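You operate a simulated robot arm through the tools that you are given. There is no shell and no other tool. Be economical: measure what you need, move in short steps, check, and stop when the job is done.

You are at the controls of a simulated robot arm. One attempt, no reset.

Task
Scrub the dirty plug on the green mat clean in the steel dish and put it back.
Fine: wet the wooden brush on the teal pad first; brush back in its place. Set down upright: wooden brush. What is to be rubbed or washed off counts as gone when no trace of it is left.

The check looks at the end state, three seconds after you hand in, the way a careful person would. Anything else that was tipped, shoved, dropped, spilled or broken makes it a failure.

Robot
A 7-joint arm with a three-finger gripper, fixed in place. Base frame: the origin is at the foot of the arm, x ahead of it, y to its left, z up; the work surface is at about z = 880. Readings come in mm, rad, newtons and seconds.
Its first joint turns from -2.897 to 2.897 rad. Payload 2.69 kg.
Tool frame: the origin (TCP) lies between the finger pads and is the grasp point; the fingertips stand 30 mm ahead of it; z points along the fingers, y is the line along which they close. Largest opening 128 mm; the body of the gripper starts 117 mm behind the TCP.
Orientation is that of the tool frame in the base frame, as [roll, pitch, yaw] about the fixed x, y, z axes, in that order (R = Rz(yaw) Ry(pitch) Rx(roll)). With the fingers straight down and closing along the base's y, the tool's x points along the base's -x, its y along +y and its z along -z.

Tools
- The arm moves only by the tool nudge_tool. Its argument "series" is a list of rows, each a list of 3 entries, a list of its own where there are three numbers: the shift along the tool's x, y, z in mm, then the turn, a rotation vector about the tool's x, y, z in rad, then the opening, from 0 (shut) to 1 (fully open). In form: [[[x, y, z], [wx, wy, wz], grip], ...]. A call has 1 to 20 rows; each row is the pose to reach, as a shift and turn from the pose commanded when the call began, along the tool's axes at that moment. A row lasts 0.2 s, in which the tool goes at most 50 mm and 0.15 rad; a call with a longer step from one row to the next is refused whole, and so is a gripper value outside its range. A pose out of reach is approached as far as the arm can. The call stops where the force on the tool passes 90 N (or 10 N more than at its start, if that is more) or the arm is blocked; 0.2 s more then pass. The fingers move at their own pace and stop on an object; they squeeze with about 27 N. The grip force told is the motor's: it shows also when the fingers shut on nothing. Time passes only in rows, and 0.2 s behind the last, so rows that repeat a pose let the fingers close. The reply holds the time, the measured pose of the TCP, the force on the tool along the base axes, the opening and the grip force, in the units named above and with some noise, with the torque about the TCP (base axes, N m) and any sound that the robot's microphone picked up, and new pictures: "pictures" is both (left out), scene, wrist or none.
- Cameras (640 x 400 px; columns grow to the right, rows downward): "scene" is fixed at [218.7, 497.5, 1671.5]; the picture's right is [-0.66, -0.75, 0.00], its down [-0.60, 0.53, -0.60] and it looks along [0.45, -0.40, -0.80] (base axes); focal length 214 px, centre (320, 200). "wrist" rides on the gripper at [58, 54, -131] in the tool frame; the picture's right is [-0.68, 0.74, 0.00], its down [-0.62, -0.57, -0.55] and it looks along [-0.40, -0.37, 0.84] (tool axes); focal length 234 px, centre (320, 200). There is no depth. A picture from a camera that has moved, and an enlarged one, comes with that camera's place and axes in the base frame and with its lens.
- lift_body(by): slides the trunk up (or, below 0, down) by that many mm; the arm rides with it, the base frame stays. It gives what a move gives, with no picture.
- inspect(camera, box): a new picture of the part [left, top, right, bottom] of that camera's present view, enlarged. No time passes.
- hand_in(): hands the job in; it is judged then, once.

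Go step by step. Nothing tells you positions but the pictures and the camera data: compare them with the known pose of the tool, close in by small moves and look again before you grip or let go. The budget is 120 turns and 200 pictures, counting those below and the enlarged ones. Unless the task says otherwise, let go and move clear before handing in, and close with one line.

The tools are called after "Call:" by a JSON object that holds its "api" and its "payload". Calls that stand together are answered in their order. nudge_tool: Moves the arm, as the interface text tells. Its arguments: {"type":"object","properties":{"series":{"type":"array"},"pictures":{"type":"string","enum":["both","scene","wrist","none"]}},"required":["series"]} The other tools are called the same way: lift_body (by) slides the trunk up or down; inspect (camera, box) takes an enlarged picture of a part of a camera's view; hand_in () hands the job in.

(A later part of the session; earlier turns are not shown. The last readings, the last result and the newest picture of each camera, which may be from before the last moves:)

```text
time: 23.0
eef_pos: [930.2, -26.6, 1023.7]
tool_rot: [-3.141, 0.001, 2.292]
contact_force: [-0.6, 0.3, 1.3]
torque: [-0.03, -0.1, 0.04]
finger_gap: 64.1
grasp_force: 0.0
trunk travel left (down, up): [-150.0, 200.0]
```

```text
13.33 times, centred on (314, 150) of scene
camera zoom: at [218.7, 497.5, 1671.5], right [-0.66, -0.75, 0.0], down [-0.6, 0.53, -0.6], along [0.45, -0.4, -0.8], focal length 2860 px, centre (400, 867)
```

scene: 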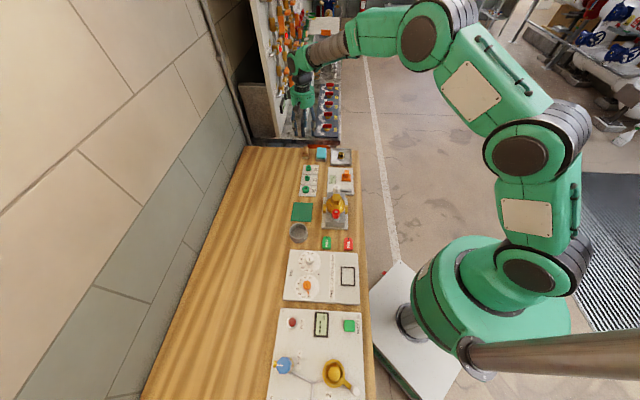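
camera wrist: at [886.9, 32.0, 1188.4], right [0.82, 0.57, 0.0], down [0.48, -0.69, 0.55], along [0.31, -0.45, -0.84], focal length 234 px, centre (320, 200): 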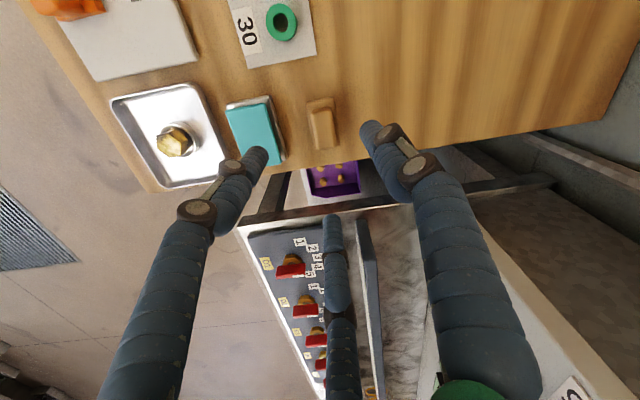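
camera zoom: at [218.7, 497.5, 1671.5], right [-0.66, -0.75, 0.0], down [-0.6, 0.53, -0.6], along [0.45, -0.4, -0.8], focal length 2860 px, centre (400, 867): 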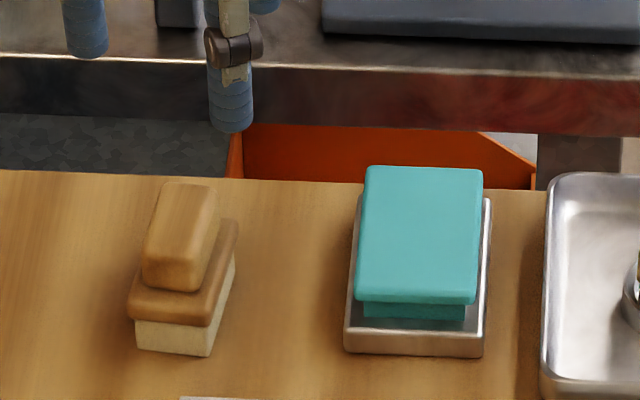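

Call:
{"api": "nudge_tool", "payload": {"series": [[[14.4, 7.3, 15], [0, 0, 0.044], 0.5], [[14.4, 7.3, 35], [0, 0, 0.044], 0.5], [[14.4, 7.3, 55], [0, 0, 0.044], 0.5], [[14.4, 7.3, 55], [0, 0, 0.044], 0.5]], "pictures": "none"}}

Call:
{"api": "inspect", "payload": {"camera": "wrist", "box": [220, 75, 420, 200]}}

Call:
{"api": "inspect", "payload": {"camera": "scene", "box": [290, 135, 338, 165]}}

```text
time: 24.0
eef_pos: [929.4, -11.8, 967.9]
tool_rot: [3.141, -0.002, 2.248]
contact_force: [-0.4, 0.1, -0.6]
torque: [0.01, -0.03, 0.02]
finger_gap: 64.0
grasp_force: 0.0
trunk travel left (down, up): [-150.0, 200.0]
```

```text
3.20 times, centred on (320, 138) of wrist
camera zoom: at [933.7, 67.9, 1098.1], right [1.0, -0.07, 0.0], down [-0.06, -0.83, 0.55], along [-0.04, -0.55, -0.84], focal length 749 px, centre (320, 400)
```

zoom: 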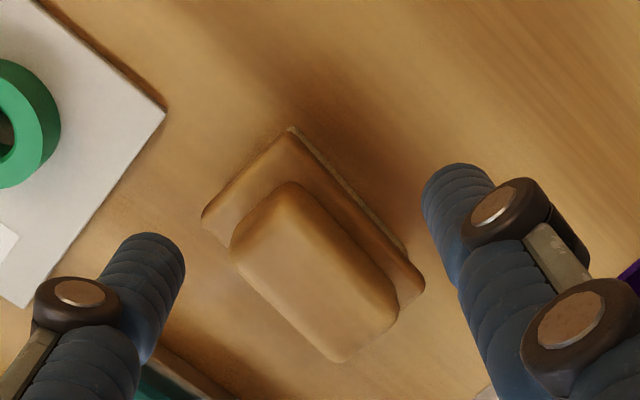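

```text
13.33 times, centred on (314, 150) of scene
camera zoom: at [218.7, 497.5, 1671.5], right [-0.66, -0.75, 0.0], down [-0.6, 0.53, -0.6], along [0.45, -0.4, -0.8], focal length 2860 px, centre (400, 867)
```

zoom: 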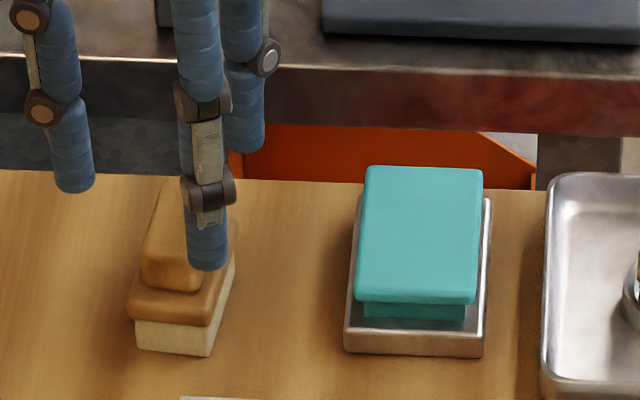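

The fingers are nicely aligned with the handle. I'll shift 5 mm, go down to just above the board and close.

Call:
{"api": "nudge_tool", "payload": {"series": [[[5, 0.5, 5], [0, 0, 0], 0.5], [[5, 0.5, 12], [0, 0, 0], 0.5], [[5, 0.5, 15], [0, 0, 0], 0.45], [[5, 0.5, 15], [0, 0, 0], 0.35]], "pictures": "none"}}

Call:
{"api": "inspect", "payload": {"camera": "wrist", "box": [220, 75, 420, 200]}}

Call:
{"api": "inspect", "payload": {"camera": "scene", "box": [290, 135, 338, 165]}}

```text
time: 25.0
eef_pos: [927.0, -7.7, 953.1]
tool_rot: [-3.141, 0.001, 2.25]
contact_force: [-0.6, -0.5, -0.3]
torque: [-0.02, -0.01, 0.02]
finger_gap: 44.6
grasp_force: 0.0
trunk travel left (down, up): [-150.0, 200.0]
```

```text
3.20 times, centred on (320, 138) of wrist
camera zoom: at [931.6, 72.0, 1082.3], right [1.0, -0.07, 0.0], down [-0.06, -0.83, 0.55], along [-0.04, -0.55, -0.84], focal length 749 px, centre (320, 400)
```

zoom: 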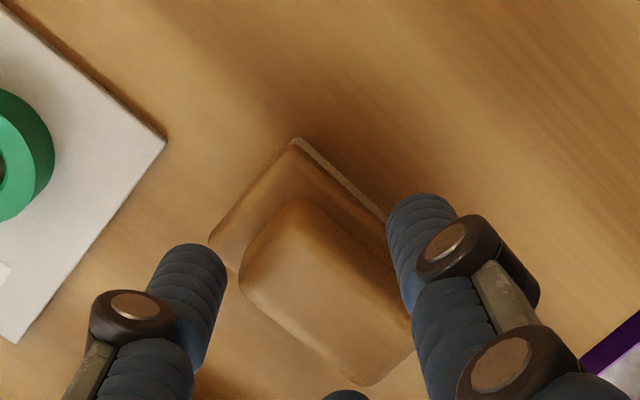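

```text
13.33 times, centred on (314, 150) of scene
camera zoom: at [218.7, 497.5, 1671.5], right [-0.66, -0.75, 0.0], down [-0.6, 0.53, -0.6], along [0.45, -0.4, -0.8], focal length 2860 px, centre (400, 867)
```

zoom: 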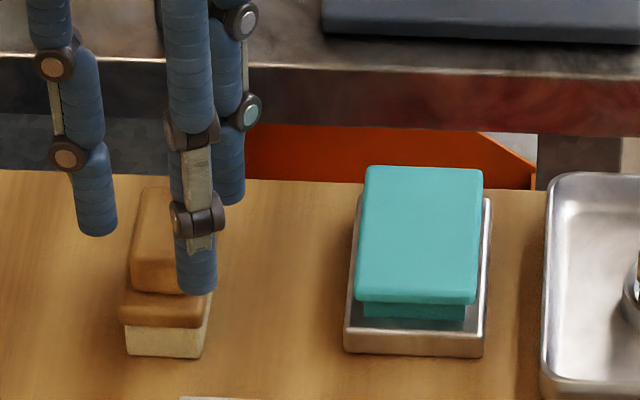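

A finger touched the brush again, probably on the base board. I'll rise 9 mm so the tips clear the board, recentre and close there.

Call:
{"api": "nudge_tool", "payload": {"series": [[[0, 0, -9], [0, 0, 0], 0.45], [[4, 4, -9], [0, 0, 0], 0.45], [[4, 4, -9], [0, 0, 0], 0.35], [[4, 4, -9], [0, 0, 0], 0.3], [[4, 4, -9], [0, 0, 0], 0.3]], "pictures": "none"}}

Call:
{"api": "inspect", "payload": {"camera": "wrist", "box": [220, 75, 420, 200]}}

Call:
{"api": "inspect", "payload": {"camera": "scene", "box": [290, 135, 338, 165]}}

```text
time: 26.2
eef_pos: [929.0, -5.0, 960.7]
tool_rot: [-3.142, 0.001, 2.249]
contact_force: [-0.6, -0.8, -0.7]
torque: [0.01, -0.01, 0.03]
finger_gap: 38.2
grasp_force: 0.1
trunk travel left (down, up): [-150.0, 200.0]
```

```text
3.20 times, centred on (320, 138) of wrist
camera zoom: at [932.7, 76.2, 1091.0], right [1.0, -0.07, 0.0], down [-0.06, -0.83, 0.55], along [-0.04, -0.55, -0.84], focal length 749 px, centre (320, 400)
```

zoom: 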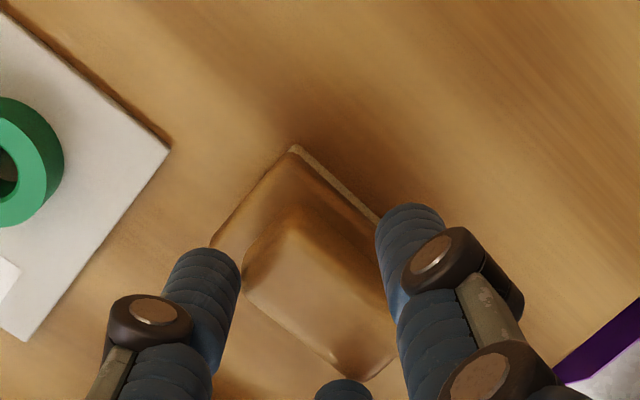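

```text
13.33 times, centred on (314, 150) of scene
camera zoom: at [218.7, 497.5, 1671.5], right [-0.66, -0.75, 0.0], down [-0.6, 0.53, -0.6], along [0.45, -0.4, -0.8], focal length 2860 px, centre (400, 867)
```

zoom: 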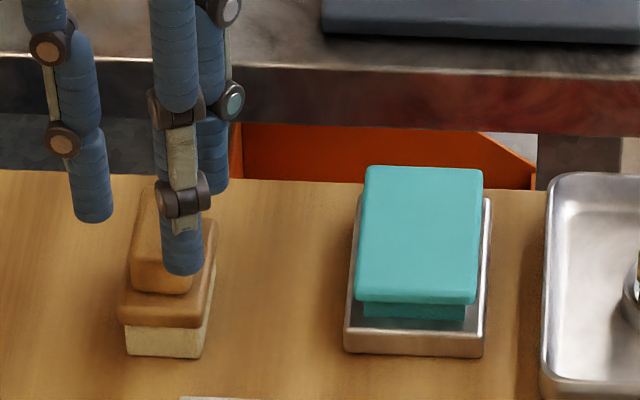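

Call:
{"api": "nudge_tool", "payload": {"series": [[[0, 0, 0], [0, 0, 0], 0.22], [[0, 0, 0], [0, 0, 0], 0.15], [[0, 0, 0], [0, 0, 0], 0.1], [[0, 0, 0], [0, 0, 0], 0], [[0, 0, 0], [0, 0, 0], 0]], "pictures": "none"}}

Call:
{"api": "inspect", "payload": {"camera": "wrist", "box": [220, 75, 420, 200]}}

Call:
{"api": "inspect", "payload": {"camera": "scene", "box": [290, 135, 338, 165]}}

```text
time: 27.4
eef_pos: [929.0, -3.9, 962.0]
tool_rot: [-3.141, 0.001, 2.248]
contact_force: [-0.2, 0.0, -0.2]
torque: [-0.01, 0.0, -0.01]
finger_gap: 2.2
grasp_force: 27.1
trunk travel left (down, up): [-150.0, 200.0]
```

```text
3.20 times, centred on (320, 138) of wrist
camera zoom: at [932.7, 76.2, 1091.0], right [1.0, -0.07, 0.0], down [-0.06, -0.83, 0.55], along [-0.04, -0.55, -0.84], focal length 749 px, centre (320, 400)
```

zoom: 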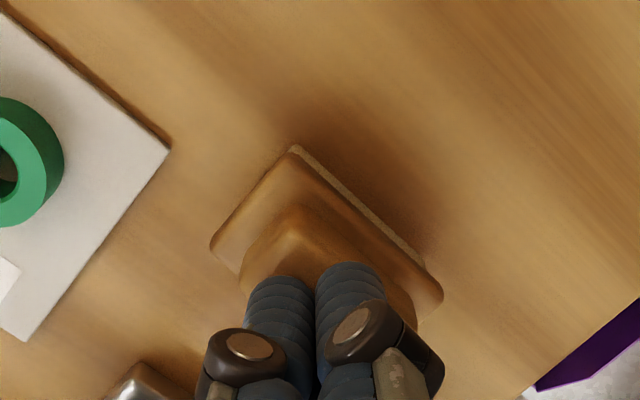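

```text
13.33 times, centred on (314, 150) of scene
camera zoom: at [218.7, 497.5, 1671.5], right [-0.66, -0.75, 0.0], down [-0.6, 0.53, -0.6], along [0.45, -0.4, -0.8], focal length 2860 px, centre (400, 867)
```

zoom: 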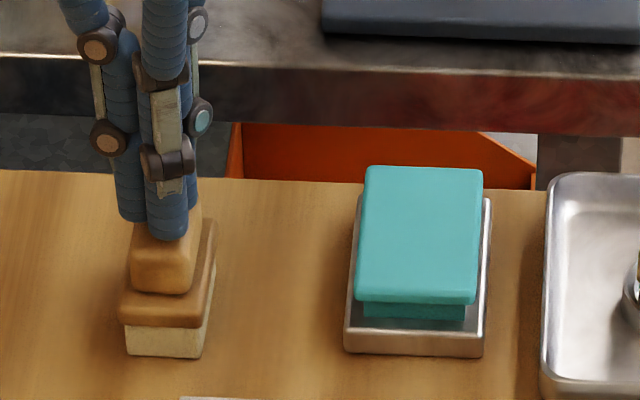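

The fingers closed just above the handle, so its top is near z 928 and nothing moved. With three radial fingers, a better grip is the third finger on the handle's end and the other two across its sides. I'll rise, turn 93° and look.

Call:
{"api": "nudge_tool", "payload": {"series": [[[0, 0, -15], [0, 0, 0], 0.1], [[0, 0, -30], [0, 0, -0.14], 0.5], [[0, 0, -30], [0, 0, -0.28], 0.5], [[0, 0, -30], [0, 0, -0.42], 0.5], [[0, 0, -30], [0, 0, -0.56], 0.5], [[0, 0, -30], [0, 0, -0.7], 0.5], [[0, 0, -30], [0, 0, -0.84], 0.5], [[0, 0, -30], [0, 0, -0.98], 0.5], [[0, 0, -30], [0, 0, -1.12], 0.5], [[0, 0, -30], [0, 0, -1.26], 0.5], [[0, 0, -30], [0, 0, -1.4], 0.5], [[0, 0, -30], [0, 0, -1.54], 0.5], [[0, 0, -30], [0, 0, -1.62], 0.5], [[0, 0, -30], [0, 0, -1.62], 0.5]]}}

Call:
{"api": "inspect", "payload": {"camera": "wrist", "box": [220, 75, 420, 200]}}

```text
time: 30.4
eef_pos: [926.2, -3.6, 991.9]
tool_rot: [-3.141, 0.0, -2.414]
contact_force: [-0.4, -0.3, 0.3]
torque: [-0.02, 0.02, -0.02]
finger_gap: 64.0
grasp_force: 0.1
trunk travel left (down, up): [-150.0, 200.0]
camera wrist: at [846.7, -1.1, 1121.6], right [0.02, 1.0, 0.0], down [0.84, -0.01, 0.55], along [0.55, -0.01, -0.84], focal length 234 px, centre (320, 200)
```

scene: 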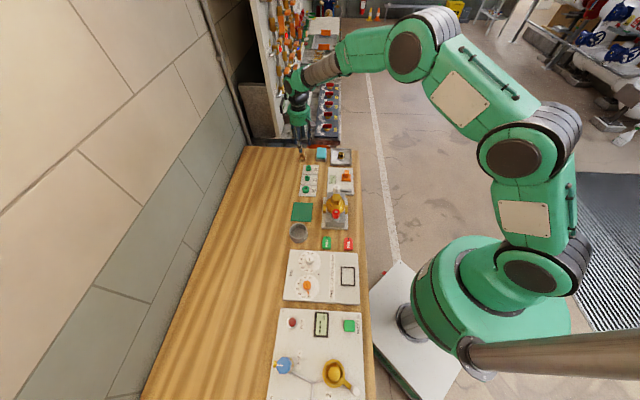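
wrist: 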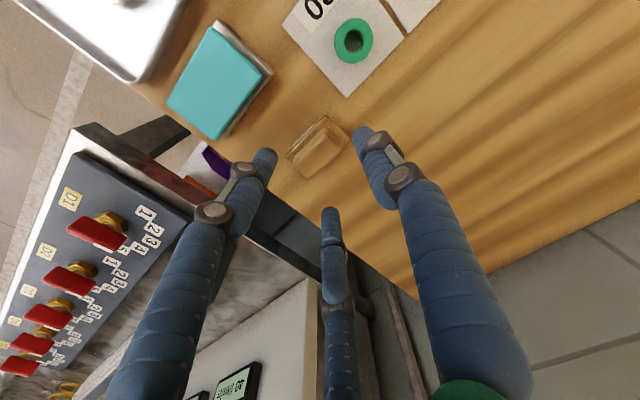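

```text
3.20 times, centred on (320, 138) of wrist
camera zoom: at [846.7, -1.1, 1121.6], right [0.02, 1.0, 0.0], down [0.84, -0.01, 0.55], along [0.55, -0.01, -0.84], focal length 749 px, centre (320, 400)
```

zoom: 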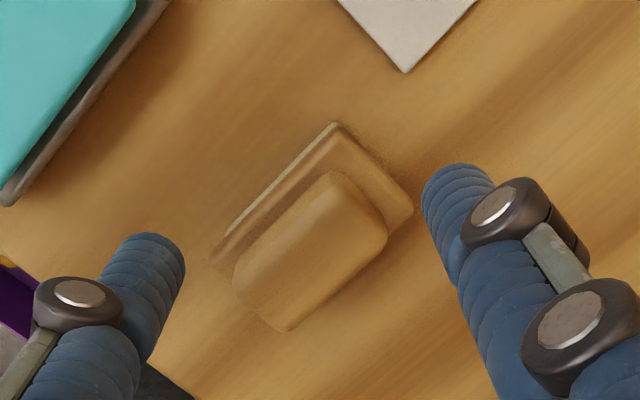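

Call:
{"api": "nudge_tool", "payload": {"series": [[[2.5, 5.5, 15], [0, 0, 0], 0.5], [[2.5, 5.5, 30], [0, 0, 0], 0.5], [[2.5, 5.5, 36], [0, 0, 0], 0.5], [[2.5, 5.5, 41], [0, 0, 0], 0.5], [[2.5, 5.5, 41], [0, 0, 0], 0.5]], "pictures": "none"}}

Call:
{"api": "inspect", "payload": {"camera": "wrist", "box": [220, 75, 420, 200]}}

Call:
{"api": "inspect", "payload": {"camera": "scene", "box": [290, 135, 338, 165]}}

```text
time: 31.6
eef_pos: [921.6, -1.7, 949.2]
tool_rot: [-3.141, 0.0, -2.415]
contact_force: [0.1, 0.1, -0.2]
torque: [0.02, 0.0, 0.01]
finger_gap: 64.0
grasp_force: 0.1
trunk travel left (down, up): [-150.0, 200.0]
```

```text
3.20 times, centred on (320, 138) of wrist
camera zoom: at [841.3, 0.7, 1079.6], right [0.02, 1.0, 0.0], down [0.84, -0.01, 0.55], along [0.55, -0.01, -0.84], focal length 749 px, centre (320, 400)
```

zoom: 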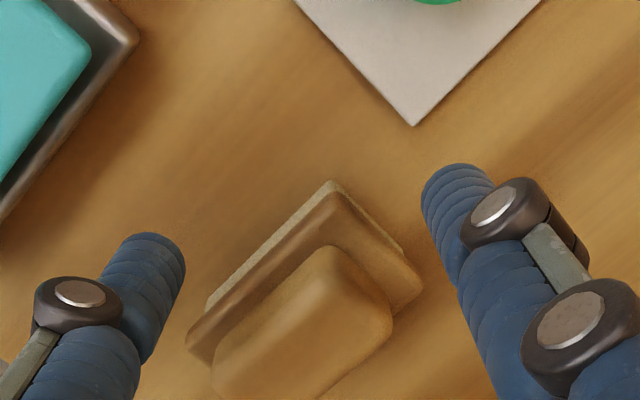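

```text
13.33 times, centred on (314, 150) of scene
camera zoom: at [218.7, 497.5, 1671.5], right [-0.66, -0.75, 0.0], down [-0.6, 0.53, -0.6], along [0.45, -0.4, -0.8], focal length 2860 px, centre (400, 867)
```

zoom: 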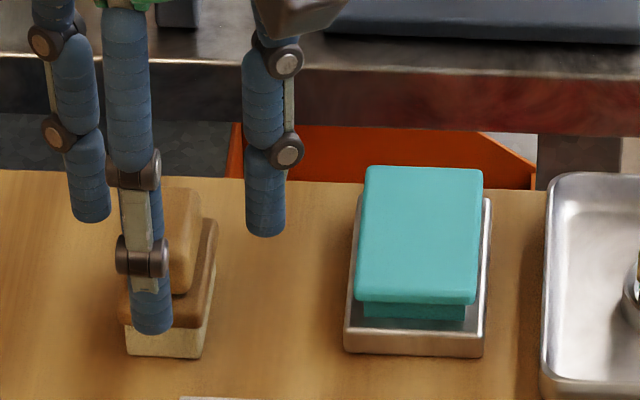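

Call:
{"api": "nudge_tool", "payload": {"series": [[[1.5, 0, 1], [0, 0, 0], 0.4], [[1.5, 0, 1], [0, 0, 0], 0.3], [[1.5, 0, 1], [0, 0, 0], 0.22], [[1.5, 0, 1], [0, 0, 0], 0.22]], "pictures": "none"}}

Call:
{"api": "inspect", "payload": {"camera": "wrist", "box": [220, 75, 420, 200]}}

Call:
{"api": "inspect", "payload": {"camera": "scene", "box": [290, 135, 338, 165]}}

```text
time: 32.6
eef_pos: [919.8, -2.2, 949.3]
tool_rot: [3.141, 0.0, -2.417]
contact_force: [0.0, 0.4, -0.5]
torque: [-0.06, 0.02, 0.03]
finger_gap: 30.1
grasp_force: 1.0
trunk travel left (down, up): [-150.0, 200.0]
```

```text
3.20 times, centred on (320, 138) of wrist
camera zoom: at [840.1, 0.2, 1079.2], right [0.02, 1.0, 0.0], down [0.84, -0.01, 0.55], along [0.55, -0.01, -0.84], focal length 749 px, centre (320, 400)
```

zoom: 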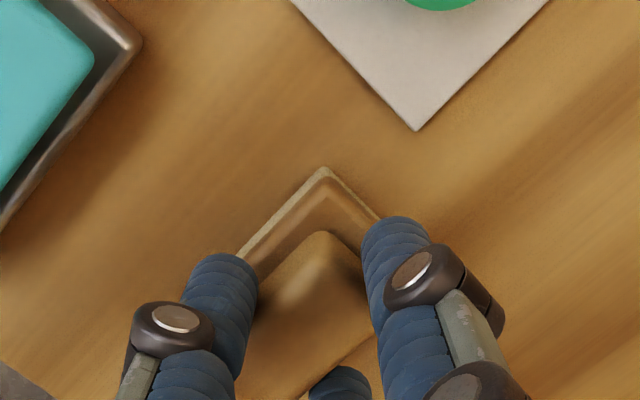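

```text
13.33 times, centred on (314, 150) of scene
camera zoom: at [218.7, 497.5, 1671.5], right [-0.66, -0.75, 0.0], down [-0.6, 0.53, -0.6], along [0.45, -0.4, -0.8], focal length 2860 px, centre (400, 867)
```

zoom: 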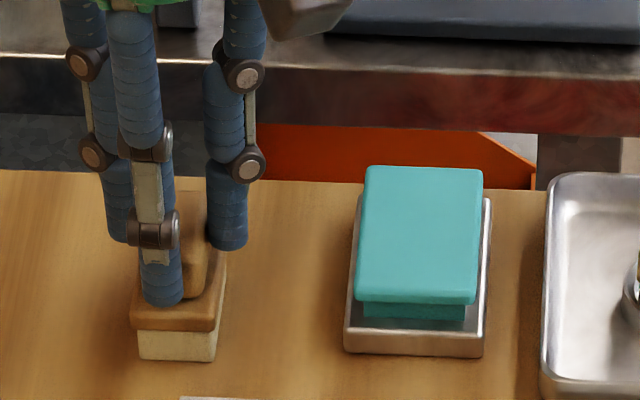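

Fingers now surround the handle, with slight contact. I'll close fully to grip.

Call:
{"api": "nudge_tool", "payload": {"series": [[[0, 0, 0], [0, 0, 0], 0.15], [[0, 0, 0], [0, 0, 0], 0.05], [[0, 0, 0], [0, 0, 0], 0], [[0, 0, 0], [0, 0, 0], 0]], "pictures": "none"}}

Call:
{"api": "inspect", "payload": {"camera": "wrist", "box": [220, 75, 420, 200]}}

Call:
{"api": "inspect", "payload": {"camera": "scene", "box": [290, 135, 338, 165]}}

```text
time: 33.6
eef_pos: [920.2, -1.9, 948.8]
tool_rot: [-3.141, 0.001, -2.416]
contact_force: [1.3, -0.4, -0.3]
torque: [-0.02, -0.01, 0.01]
finger_gap: 28.5
grasp_force: 26.8
trunk travel left (down, up): [-150.0, 200.0]
```

```text
3.20 times, centred on (320, 138) of wrist
camera zoom: at [840.1, 0.2, 1079.1], right [0.02, 1.0, 0.0], down [0.84, -0.01, 0.55], along [0.55, -0.01, -0.84], focal length 749 px, centre (320, 400)
```

zoom: 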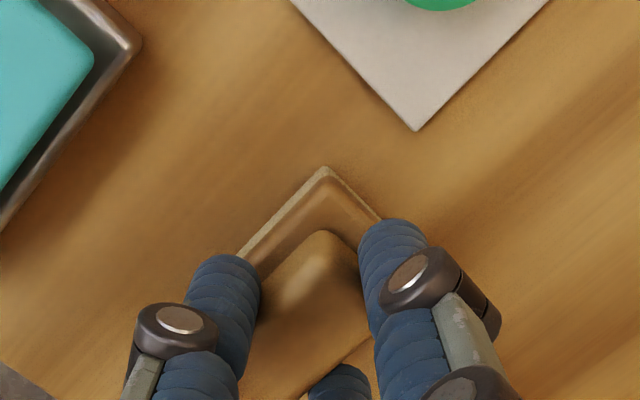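

```text
13.33 times, centred on (314, 150) of scene
camera zoom: at [218.7, 497.5, 1671.5], right [-0.66, -0.75, 0.0], down [-0.6, 0.53, -0.6], along [0.45, -0.4, -0.8], focal length 2860 px, centre (400, 867)
```

zoom: 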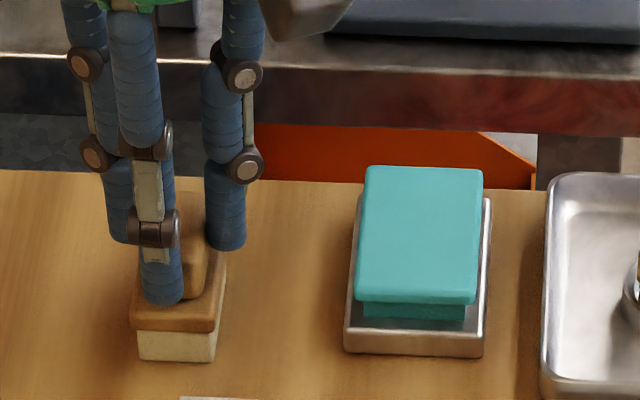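

The brush is gripped firmly. I'll lift it and move toward the teal pad, looking before I press.

Call:
{"api": "nudge_tool", "payload": {"series": [[[0, 0, -10], [0, 0, 0], 0], [[0, 0, -40], [0, 0, 0], 0], [[0, 0, -70], [0, 0, 0], 0], [[20, -8, -80], [0, 0, 0], 0], [[45, -17, -80], [0, 0, 0], 0], [[70, -26, -80], [0, 0, 0], 0], [[93, -35, -80], [0, 0, 0], 0], [[93, -35, -80], [0, 0, 0], 0]], "pictures": "wrist"}}

Call:
{"api": "inspect", "payload": {"camera": "wrist", "box": [220, 50, 420, 175]}}

Call:
{"api": "inspect", "payload": {"camera": "scene", "box": [296, 135, 360, 175]}}

```text
time: 35.4
eef_pos: [871.2, -90.9, 1029.3]
tool_rot: [3.141, 0.0, -2.417]
contact_force: [-0.4, 0.4, -0.4]
torque: [0.04, 0.01, -0.01]
finger_gap: 28.6
grasp_force: 27.0
trunk travel left (down, up): [-150.0, 200.0]
camera wrist: at [791.4, -88.3, 1158.1], right [0.02, 1.0, 0.0], down [0.84, -0.01, 0.55], along [0.55, -0.01, -0.84], focal length 234 px, centre (320, 200)
```

wrist: 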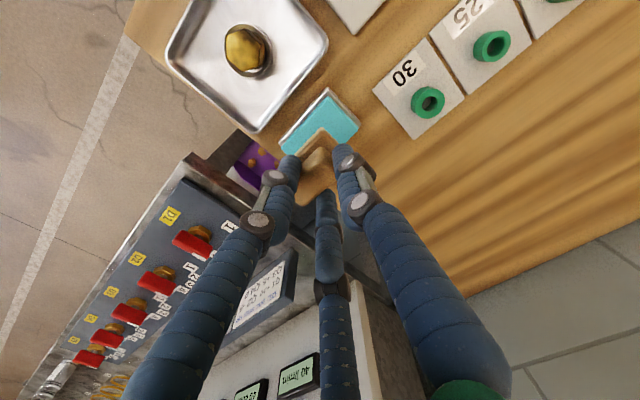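

```text
3.20 times, centred on (320, 112) of wrist
camera zoom: at [791.4, -88.3, 1158.1], right [0.02, 1.0, 0.0], down [0.84, -0.01, 0.55], along [0.55, -0.01, -0.84], focal length 749 px, centre (320, 480)
```

zoom: 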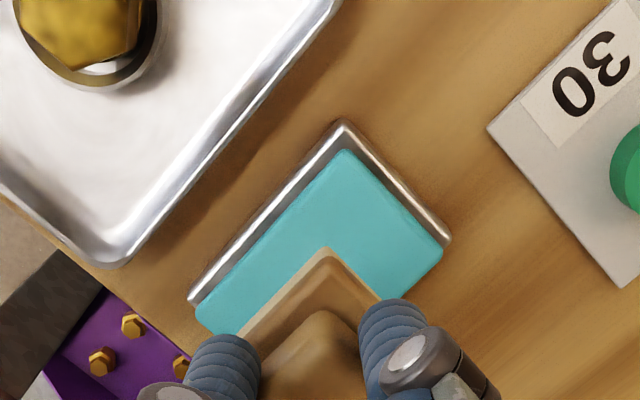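

```text
10.00 times, centred on (328, 155) of scene
camera zoom: at [218.7, 497.5, 1671.5], right [-0.66, -0.75, 0.0], down [-0.6, 0.53, -0.6], along [0.45, -0.4, -0.8], focal length 2145 px, centre (240, 650)
```

zoom: 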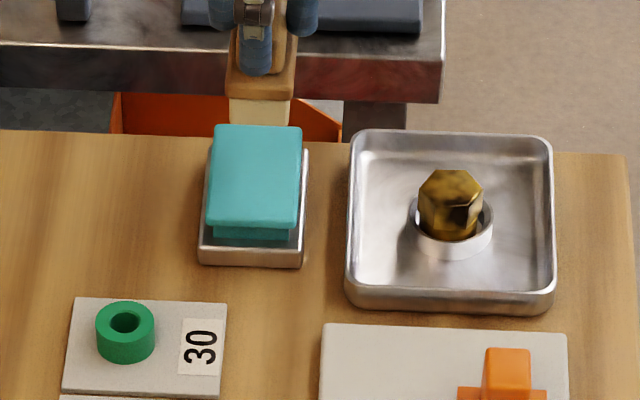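

The pad is almost under the brush. I'll centre and lower towards it slowly.

Call:
{"api": "nudge_tool", "payload": {"series": [[[-1, 6, 15], [0, 0, 0], 0], [[-1, 6, 30], [0, 0, 0], 0], [[-1, 6, 38], [0, 0, 0], 0], [[-1, 6, 38], [0, 0, 0], 0]], "pictures": "none"}}

Call:
{"api": "inspect", "payload": {"camera": "scene", "box": [296, 135, 360, 175]}}

Call:
{"api": "inspect", "payload": {"camera": "wrist", "box": [220, 60, 420, 185]}}

```text
time: 36.4
eef_pos: [869.4, -85.7, 991.1]
tool_rot: [3.141, 0.002, -2.415]
contact_force: [-0.8, 0.0, -0.7]
torque: [0.02, -0.02, -0.01]
finger_gap: 28.5
grasp_force: 27.1
trunk travel left (down, up): [-150.0, 200.0]
```

```text
10.00 times, centred on (328, 155) of scene
camera zoom: at [218.7, 497.5, 1671.5], right [-0.66, -0.75, 0.0], down [-0.6, 0.53, -0.6], along [0.45, -0.4, -0.8], focal length 2145 px, centre (240, 650)
```

zoom: 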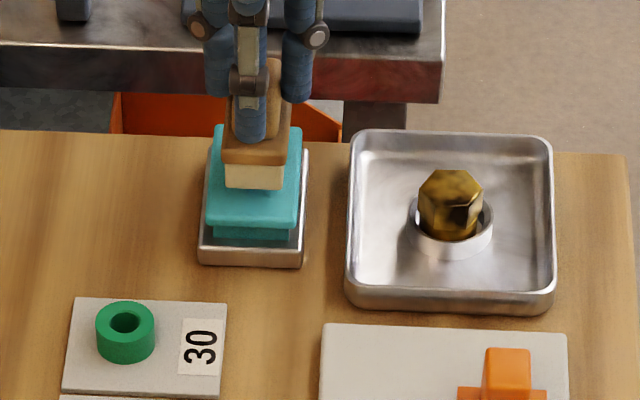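

```text
3.20 times, centred on (320, 122) of wrist
camera zoom: at [789.3, -83.3, 1120.5], right [0.02, 1.0, 0.0], down [0.84, -0.01, 0.55], along [0.55, -0.01, -0.84], focal length 749 px, centre (320, 448)
```

zoom: 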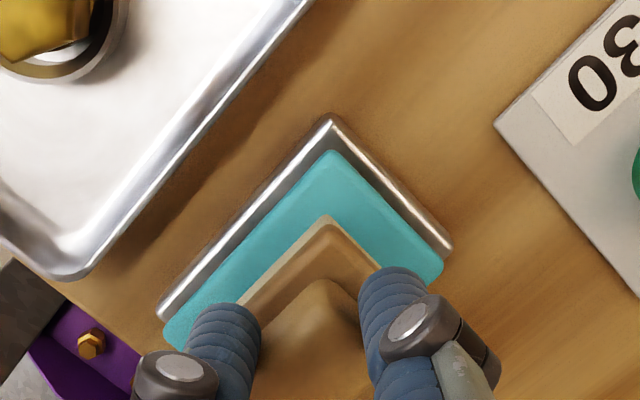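

Call:
{"api": "nudge_tool", "payload": {"series": [[[0, 0, 3], [0, 0, 0], 0], [[0, 0, 6], [0, 0, 0], 0], [[0, 0, 8], [0, 0, 0], 0], [[0, 0, 8], [0, 0, 0], 0]], "pictures": "none"}}

```text
time: 37.4
eef_pos: [870.5, -85.2, 983.7]
tool_rot: [3.141, 0.0, -2.415]
contact_force: [0.2, -0.1, -0.1]
torque: [-0.01, 0.0, -0.02]
finger_gap: 28.6
grasp_force: 27.1
trunk travel left (down, up): [-150.0, 200.0]
```

Call:
{"api": "nudge_tool", "payload": {"series": [[[0, 0, 3], [0, 0, 0], 0], [[0, 0, 6], [0, 0, 0], 0], [[0, 0, 6], [0, 0, 0], 0]], "pictures": "none"}}

Call:
{"api": "inspect", "payload": {"camera": "scene", "box": [304, 138, 336, 168]}}

```text
time: 38.2
eef_pos: [869.4, -84.0, 978.1]
tool_rot: [-3.141, -0.001, -2.416]
contact_force: [-0.1, 1.1, -0.2]
torque: [-0.02, 0.05, 0.01]
finger_gap: 28.5
grasp_force: 26.7
trunk travel left (down, up): [-150.0, 200.0]
```

```text
13.33 times, centred on (320, 153) of scene
camera zoom: at [218.7, 497.5, 1671.5], right [-0.66, -0.75, 0.0], down [-0.6, 0.53, -0.6], along [0.45, -0.4, -0.8], focal length 2860 px, centre (320, 827)
```

zoom: 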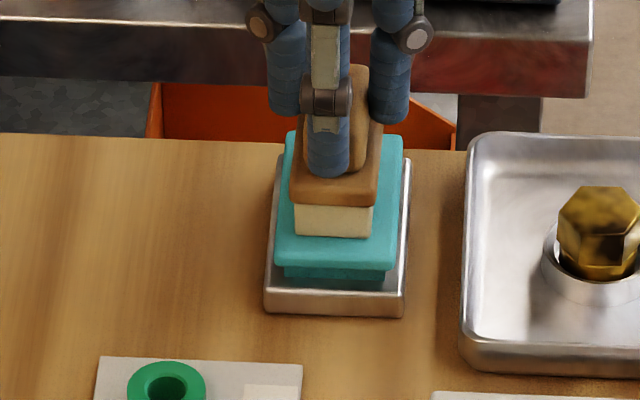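

Call:
{"api": "nudge_tool", "payload": {"series": [[[0, 0, 2], [0, 0, 0], 0], [[0, 0, 4], [0, 0, 0], 0], [[0, 0, 5], [0, 0, 0], 0], [[0, 0, 5], [0, 0, 0], 0]], "pictures": "none"}}

```text
time: 39.2
eef_pos: [870.2, -84.2, 974.0]
tool_rot: [-3.141, -0.001, -2.417]
contact_force: [-0.1, -0.3, 1.2]
torque: [0.06, -0.05, 0.01]
finger_gap: 28.5
grasp_force: 27.1
trunk travel left (down, up): [-150.0, 200.0]
```

Call:
{"api": "nudge_tool", "payload": {"series": [[[0, 0, 1.5], [0, 0, 0], 0], [[0, 0, 3], [0, 0, 0], 0], [[0, 0, 4], [0, 0, 0], 0], [[0, 0, 4], [0, 0, 0], 0]], "pictures": "none"}}

Call:
{"api": "inspect", "payload": {"camera": "scene", "box": [304, 138, 336, 168]}}

```text
time: 40.2
eef_pos: [870.6, -84.0, 970.4]
tool_rot: [-3.139, 0.001, -2.416]
contact_force: [-1.8, -0.5, 16.1]
torque: [-0.03, 0.12, 0.02]
finger_gap: 28.7
grasp_force: 27.5
trunk travel left (down, up): [-150.0, 200.0]
```

```text
13.33 times, centred on (320, 153) of scene
camera zoom: at [218.7, 497.5, 1671.5], right [-0.66, -0.75, 0.0], down [-0.6, 0.53, -0.6], along [0.45, -0.4, -0.8], focal length 2860 px, centre (320, 827)
```

zoom: 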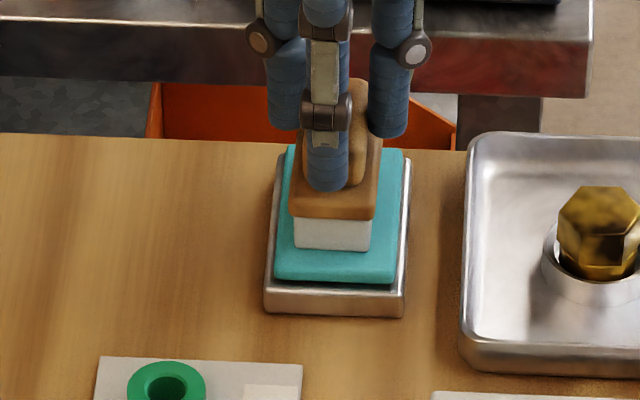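

The bristles turned pale, so the brush is wet. I'll lift and go over the plug in the dish.

Call:
{"api": "nudge_tool", "payload": {"series": [[[0, 0, 0], [0, 0, 0], 0], [[0, 0, -20], [0, 0, 0], 0], [[0, 0, -50], [0, 0, 0], 0], [[10, 0, -60], [0, 0, 0], 0], [[45, 1, -60], [0, 0, 0], 0], [[80, 2, -60], [0, 0, 0], 0], [[106, 2, -60], [0, 0, 0], 0], [[106, 2, -40], [0, 0, 0], 0], [[106, 2, -40], [0, 0, 0], 0]], "pictures": "none"}}

Call:
{"api": "inspect", "payload": {"camera": "scene", "box": [304, 130, 368, 170]}}

Call:
{"api": "inspect", "payload": {"camera": "wrist", "box": [220, 60, 420, 185]}}

```text
time: 42.2
eef_pos: [790.7, -154.4, 1007.8]
tool_rot: [3.14, 0.0, -2.416]
contact_force: [0.5, -0.6, -1.1]
torque: [0.0, 0.01, -0.04]
finger_gap: 28.5
grasp_force: 26.8
trunk travel left (down, up): [-150.0, 200.0]
```

```text
10.00 times, centred on (336, 150) of scene
camera zoom: at [218.7, 497.5, 1671.5], right [-0.66, -0.75, 0.0], down [-0.6, 0.53, -0.6], along [0.45, -0.4, -0.8], focal length 2145 px, centre (160, 700)
```

zoom: 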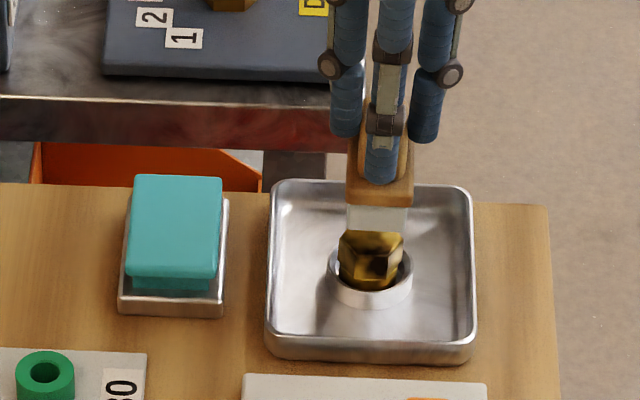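

```text
3.20 times, centred on (320, 122) of wrist
camera zoom: at [711.2, -151.6, 1137.3], right [0.02, 1.0, 0.0], down [0.84, -0.01, 0.55], along [0.55, -0.01, -0.84], focal length 749 px, centre (320, 448)
```

zoom: 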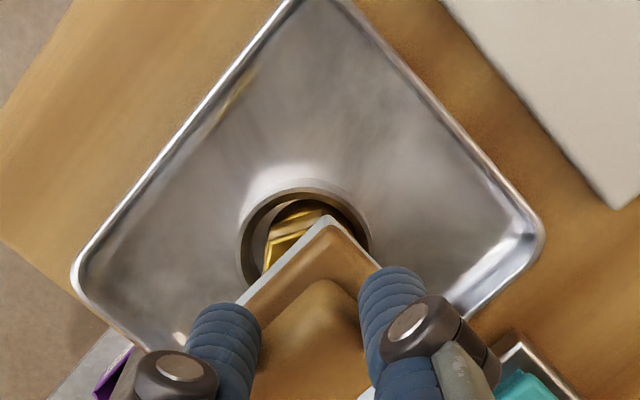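

Call:
{"api": "nudge_tool", "payload": {"series": [[[0, 0, 6], [0, 0, 0], 0], [[0, 0, 12], [0, 0, 0], 0], [[0, 0, 15], [0, 0, 0], 0], [[0, 0, 15], [0, 0, 0], 0]], "pictures": "none"}}

```text
time: 43.2
eef_pos: [791.5, -154.5, 992.7]
tool_rot: [-3.141, 0.0, -2.417]
contact_force: [-0.2, 0.0, -0.7]
torque: [0.0, 0.0, -0.03]
finger_gap: 28.4
grasp_force: 26.6
trunk travel left (down, up): [-150.0, 200.0]
```

Call:
{"api": "nudge_tool", "payload": {"series": [[[0, 0, 1.5], [0, 0, 0], 0], [[0, 0, 3], [0, 0, 0], 0], [[0, 0, 3], [0, 0, 0], 0]], "pictures": "none"}}

```text
time: 44.0
eef_pos: [790.8, -155.2, 992.3]
tool_rot: [-3.142, 0.0, -2.416]
contact_force: [0.6, -0.1, 0.1]
torque: [0.03, -0.01, -0.01]
finger_gap: 28.4
grasp_force: 27.5
trunk travel left (down, up): [-150.0, 200.0]
```

Call:
{"api": "nudge_tool", "payload": {"series": [[[0, 0, 1.5], [0, 0, 0], 0], [[0, 0, 3], [0, 0, 0], 0], [[0, 0, 3], [0, 0, 0], 0]], "pictures": "none"}}

Call:
{"api": "inspect", "payload": {"camera": "scene", "box": [304, 130, 368, 170]}}

```text
time: 44.8
eef_pos: [790.5, -154.3, 988.0]
tool_rot: [-3.142, 0.001, -2.415]
contact_force: [-1.5, 0.0, -0.2]
torque: [-0.01, 0.03, -0.01]
finger_gap: 28.3
grasp_force: 26.7
trunk travel left (down, up): [-150.0, 200.0]
```

```text
10.00 times, centred on (336, 150) of scene
camera zoom: at [218.7, 497.5, 1671.5], right [-0.66, -0.75, 0.0], down [-0.6, 0.53, -0.6], along [0.45, -0.4, -0.8], focal length 2145 px, centre (160, 700)
```

zoom: 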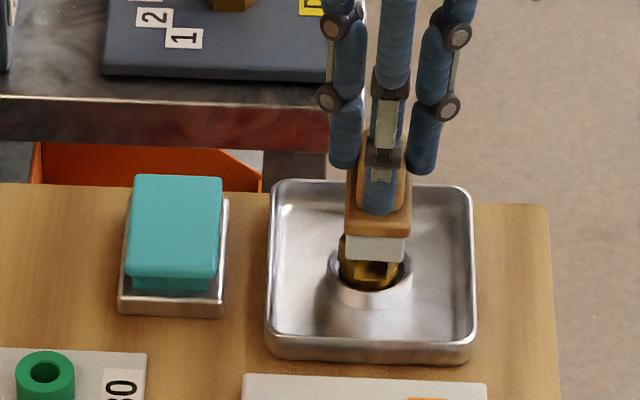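

Call:
{"api": "nudge_tool", "payload": {"series": [[[0, 0, 1], [0, 0, 0], 0], [[0, 0, 2], [0, 0, 0], 0], [[0, 0, 2], [0, 0, 0], 0]], "pictures": "none"}}

```text
time: 45.6
eef_pos: [789.9, -153.5, 987.6]
tool_rot: [3.141, 0.001, -2.415]
contact_force: [0.2, -0.2, -1.5]
torque: [-0.02, 0.02, -0.02]
finger_gap: 28.4
grasp_force: 27.4
trunk travel left (down, up): [-150.0, 200.0]
```

Call:
{"api": "nudge_tool", "payload": {"series": [[[0, 0, 1], [0, 0, 0], 0], [[0, 0, 2], [0, 0, 0], 0], [[0, 0, 2], [0, 0, 0], 0]], "pictures": "none"}}

```text
time: 46.4
eef_pos: [791.4, -153.2, 983.8]
tool_rot: [-3.141, 0.001, -2.415]
contact_force: [-2.6, -1.0, 9.8]
torque: [-0.08, 0.06, 0.0]
finger_gap: 28.3
grasp_force: 26.7
trunk travel left (down, up): [-150.0, 200.0]
```

Contact at about 10 N. I'll scrub with short strokes.

Call:
{"api": "nudge_tool", "payload": {"series": [[[0, 8, 0], [0, 0, 0], 0], [[0, 12, 0], [0, 0, 0], 0], [[0, 0, 0], [0, 0, 0], 0], [[0, -12, 0], [0, 0, 0], 0], [[0, 0, 0], [0, 0, 0], 0], [[0, 12, 0], [0, 0, 0], 0], [[0, 0, 0], [0, 0, 0], 0], [[0, -12, 0], [0, 0, 0], 0], [[0, 0, 0], [0, 0, 0], 0], [[0, 0, 0], [0, 0, 0], 0]], "pictures": "none"}}

Call:
{"api": "inspect", "payload": {"camera": "scene", "box": [320, 135, 360, 165]}}

Call:
{"api": "inspect", "payload": {"camera": "wrist", "box": [260, 90, 380, 165]}}

```text
time: 48.6
eef_pos: [791.5, -154.2, 983.8]
tool_rot: [-3.141, -0.001, -2.416]
contact_force: [0.9, -1.0, 18.1]
torque: [-0.17, -0.15, 0.0]
finger_gap: 28.5
grasp_force: 26.9
trunk travel left (down, up): [-150.0, 200.0]
```

```text
13.33 times, centred on (340, 150) of scene
camera zoom: at [218.7, 497.5, 1671.5], right [-0.66, -0.75, 0.0], down [-0.6, 0.53, -0.6], along [0.45, -0.4, -0.8], focal length 2860 px, centre (53, 867)
```

zoom: 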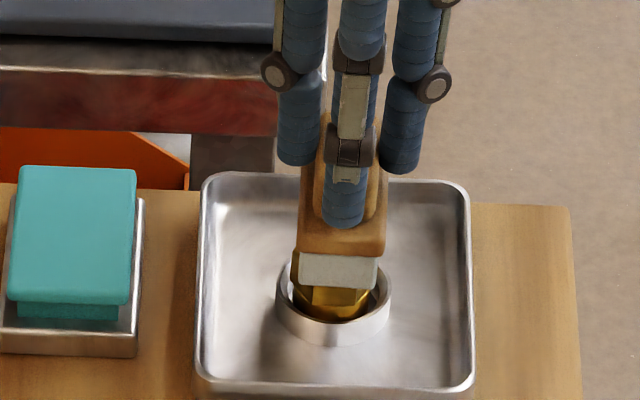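

```text
5.33 times, centred on (320, 128) of wrist
camera zoom: at [710.2, -151.4, 1114.4], right [0.02, 1.0, 0.0], down [0.84, -0.01, 0.55], along [0.55, -0.01, -0.84], focal length 1249 px, centre (320, 587)
```

zoom: 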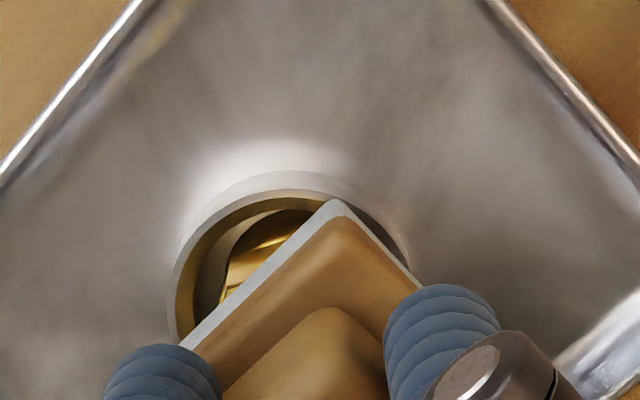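

Call:
{"api": "nudge_tool", "payload": {"series": [[[6, 6, 0], [0, 0, 0], 0], [[8, -8, 0], [0, 0, 0], 0], [[8, 10, 0], [0, 0, 0], 0], [[-8, 10, 0], [0, 0, 0], 0], [[-8, -10, 0], [0, 0, 0], 0], [[-8, 10, 0], [0, 0, 0], 0], [[8, 0, 0], [0, 0, 0], 0], [[-8, 0, 0], [0, 0, 0], 0], [[8, -8, 0], [0, 0, 0], 0], [[-8, -8, 0], [0, 0, 0], 0], [[0, 0, 0], [0, 0, 0], 0], [[0, 0, -20], [0, 0, 0], 0], [[45, 0, -35], [0, 0, 0], 0], [[90, 0, -45], [0, 0, 0], 0], [[90, 0, -45], [0, 0, 0], 0]], "pictures": "none"}}

Call:
{"api": "inspect", "payload": {"camera": "scene", "box": [324, 140, 356, 160]}}

Call:
{"api": "inspect", "payload": {"camera": "wrist", "box": [160, 40, 480, 240]}}

```text
time: 51.8
eef_pos: [722.0, -215.8, 1028.7]
tool_rot: [-3.141, 0.0, -2.415]
contact_force: [-1.0, -0.2, -1.0]
torque: [0.07, -0.06, -0.02]
finger_gap: 28.3
grasp_force: 27.2
trunk travel left (down, up): [-150.0, 200.0]
```

```text
16.00 times, centred on (340, 150) of scene
camera zoom: at [218.7, 497.5, 1671.5], right [-0.66, -0.75, 0.0], down [-0.6, 0.53, -0.6], along [0.45, -0.4, -0.8], focal length 3432 px, centre (0, 1000)
```

zoom: 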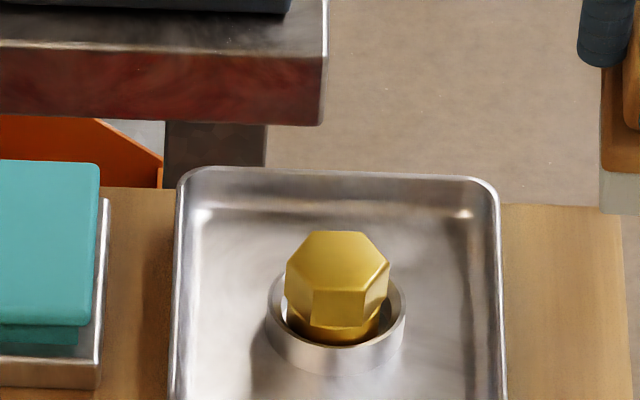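

```text
2.00 times, centred on (320, 140) of wrist
camera zoom: at [642.2, -213.5, 1158.3], right [0.02, 1.0, 0.0], down [0.84, -0.01, 0.55], along [0.55, -0.01, -0.84], focal length 468 px, centre (320, 320)
```

zoom: 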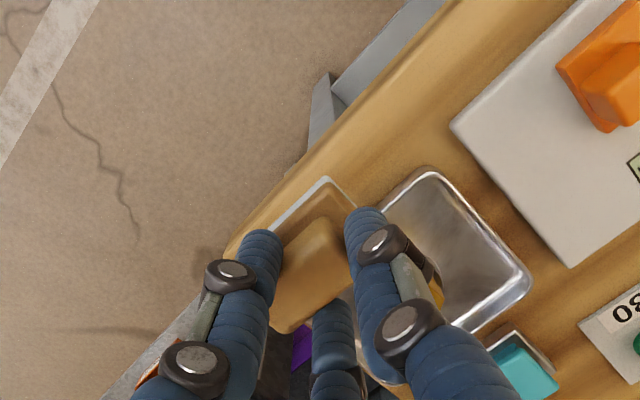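

The plug now looks bright. I'll zoom in for remaining traces.

Call:
{"api": "inspect", "payload": {"camera": "scene", "box": [336, 150, 346, 158]}}

```text
16.00 times, centred on (341, 154) of scene
camera zoom: at [218.7, 497.5, 1671.5], right [-0.66, -0.75, 0.0], down [-0.6, 0.53, -0.6], along [0.45, -0.4, -0.8], focal length 3432 px, centre (-16, 936)
```

zoom: 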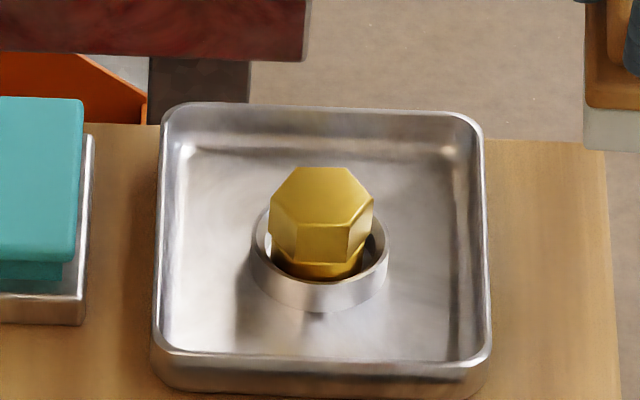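

Mostly clean, but a faint shade may remain on top. I'll do a second scrub round, then look from above with the wrist camera.

Call:
{"api": "nudge_tool", "payload": {"series": [[[-45, 0, 10], [0, 0, 0], 0], [[-90, 0, 25], [0, 0, 0], 0], [[-90, 0, 45], [0, 0, 0], 0], [[-84, 8, 45], [0, 0, 0], 0], [[-84, -10, 45], [0, 0, 0], 0], [[-90, 12, 45], [0, 0, 0], 0], [[-90, -12, 45], [0, 0, 0], 0], [[-96, 12, 45], [0, 0, 0], 0], [[-96, -12, 45], [0, 0, 0], 0], [[-82, 0, 45], [0, 0, 0], 0], [[-98, 0, 45], [0, 0, 0], 0], [[-82, 8, 45], [0, 0, 0], 0], [[-98, -8, 45], [0, 0, 0], 0], [[-90, 12, 45], [0, 0, 0], 0], [[-90, -12, 45], [0, 0, 0], 0], [[-90, 0, 45], [0, 0, 0], 0], [[-90, 0, 25], [0, 0, 0], 0], [[-90, -30, -5], [0, 0, 0], 0], [[-90, -60, -25], [0, 0, 0], 0], [[-90, -60, -25], [0, 0, 0], 0]], "pictures": "wrist"}}

Call:
{"api": "inspect", "payload": {"camera": "scene", "box": [324, 140, 356, 160]}}

```text
time: 56.0
eef_pos: [829.9, -198.0, 1052.4]
tool_rot: [-3.141, -0.001, -2.416]
contact_force: [0.1, 0.4, -0.9]
torque: [0.07, 0.03, -0.01]
finger_gap: 28.8
grasp_force: 27.0
trunk travel left (down, up): [-150.0, 200.0]
camera wrist: at [749.5, -195.6, 1182.0], right [0.02, 1.0, 0.0], down [0.84, -0.01, 0.55], along [0.55, -0.01, -0.84], focal length 234 px, centre (320, 200)
```

wrist: 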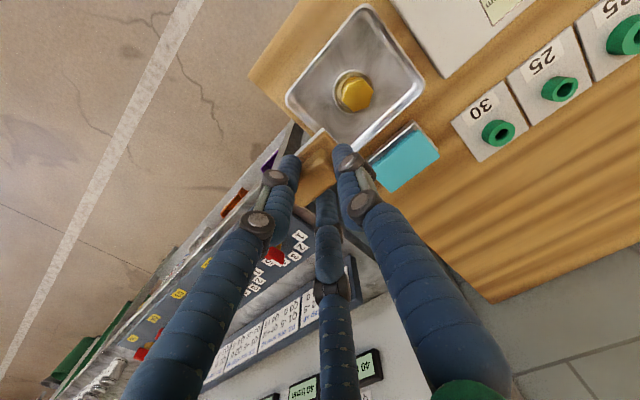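

```text
16.00 times, centred on (340, 150) of scene
camera zoom: at [218.7, 497.5, 1671.5], right [-0.66, -0.75, 0.0], down [-0.6, 0.53, -0.6], along [0.45, -0.4, -0.8], focal length 3432 px, centre (0, 1000)
```

zoom: 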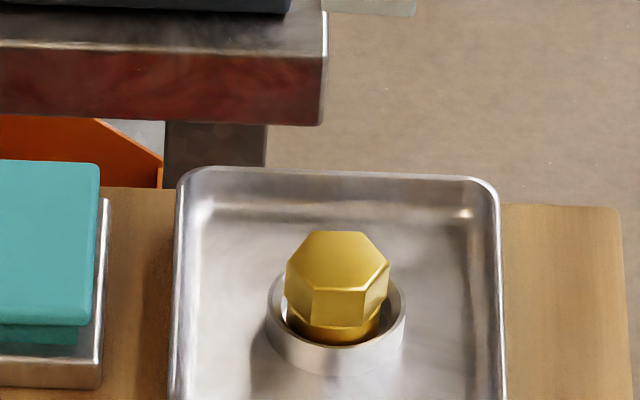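

Call:
{"api": "inspect", "payload": {"camera": "wrist", "box": [330, 65, 380, 115]}}

```text
8.00 times, centred on (355, 90) of wrist
camera zoom: at [749.5, -195.6, 1182.0], right [0.02, 1.0, 0.0], down [0.84, -0.01, 0.55], along [0.55, -0.01, -0.84], focal length 1873 px, centre (40, 1080)
```

zoom: 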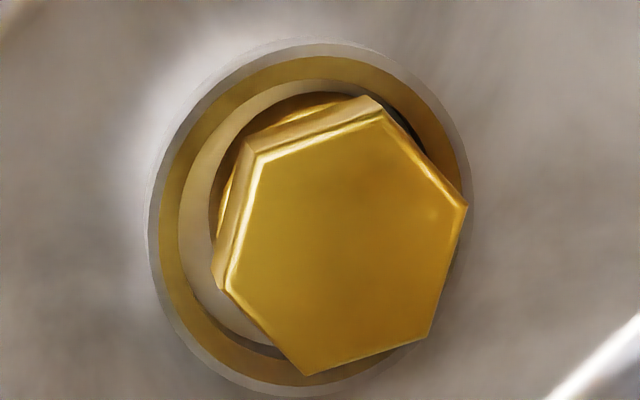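

Nearly spotless, with perhaps a faint tint near one corner. I'll do one more round with wider strokes to be sure.

Call:
{"api": "nudge_tool", "payload": {"series": [[[0, 30, 25], [0, 0, 0], 0], [[0, 60, 50], [0, 0, 0], 0], [[0, 60, 70.5], [0, 0, 0], 0], [[10, 72, 70.5], [0, 0, 0], 0], [[10, 48, 70.5], [0, 0, 0], 0], [[5, 74, 70.5], [0, 0, 0], 0], [[5, 46, 70.5], [0, 0, 0], 0], [[0, 76, 70.5], [0, 0, 0], 0], [[0, 46, 70.5], [0, 0, 0], 0], [[-5, 74, 70.5], [0, 0, 0], 0], [[-5, 46, 70.5], [0, 0, 0], 0], [[-10, 72, 70.5], [0, 0, 0], 0], [[-10, 48, 70.5], [0, 0, 0], 0], [[10, 60, 70.5], [0, 0, 0], 0], [[-10, 66, 70.5], [0, 0, 0], 0], [[10, 70, 70.5], [0, 0, 0], 0], [[0, 60, 50], [0, 0, 0], 0], [[0, 30, 20], [0, 0, 0], 0], [[0, 0, 0], [0, 0, 0], 0], [[0, 0, 0], [0, 0, 0], 0]], "pictures": "none"}}

Call:
{"api": "inspect", "payload": {"camera": "wrist", "box": [330, 65, 380, 115]}}

Call:
{"api": "inspect", "payload": {"camera": "scene", "box": [324, 140, 356, 160]}}

```text
time: 60.2
eef_pos: [830.3, -195.3, 1053.4]
tool_rot: [-3.14, 0.002, -2.415]
contact_force: [0.4, 0.3, -0.8]
torque: [0.07, 0.03, 0.01]
finger_gap: 28.8
grasp_force: 27.0
trunk travel left (down, up): [-150.0, 200.0]
```

```text
8.00 times, centred on (355, 90) of wrist
camera zoom: at [750.5, -193.8, 1183.0], right [0.02, 1.0, 0.0], down [0.84, -0.01, 0.55], along [0.55, -0.01, -0.84], focal length 1873 px, centre (40, 1080)
```

zoom: 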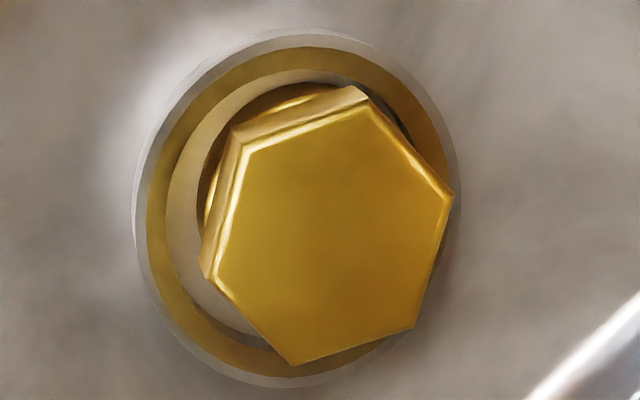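

```text
16.00 times, centred on (340, 150) of scene
camera zoom: at [218.7, 497.5, 1671.5], right [-0.66, -0.75, 0.0], down [-0.6, 0.53, -0.6], along [0.45, -0.4, -0.8], focal length 3432 px, centre (0, 1000)
```

zoom: 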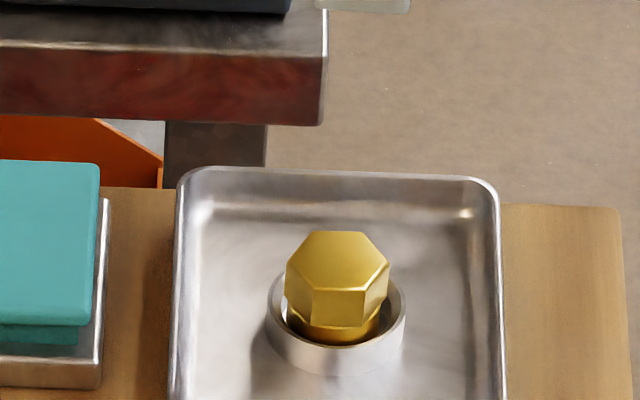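

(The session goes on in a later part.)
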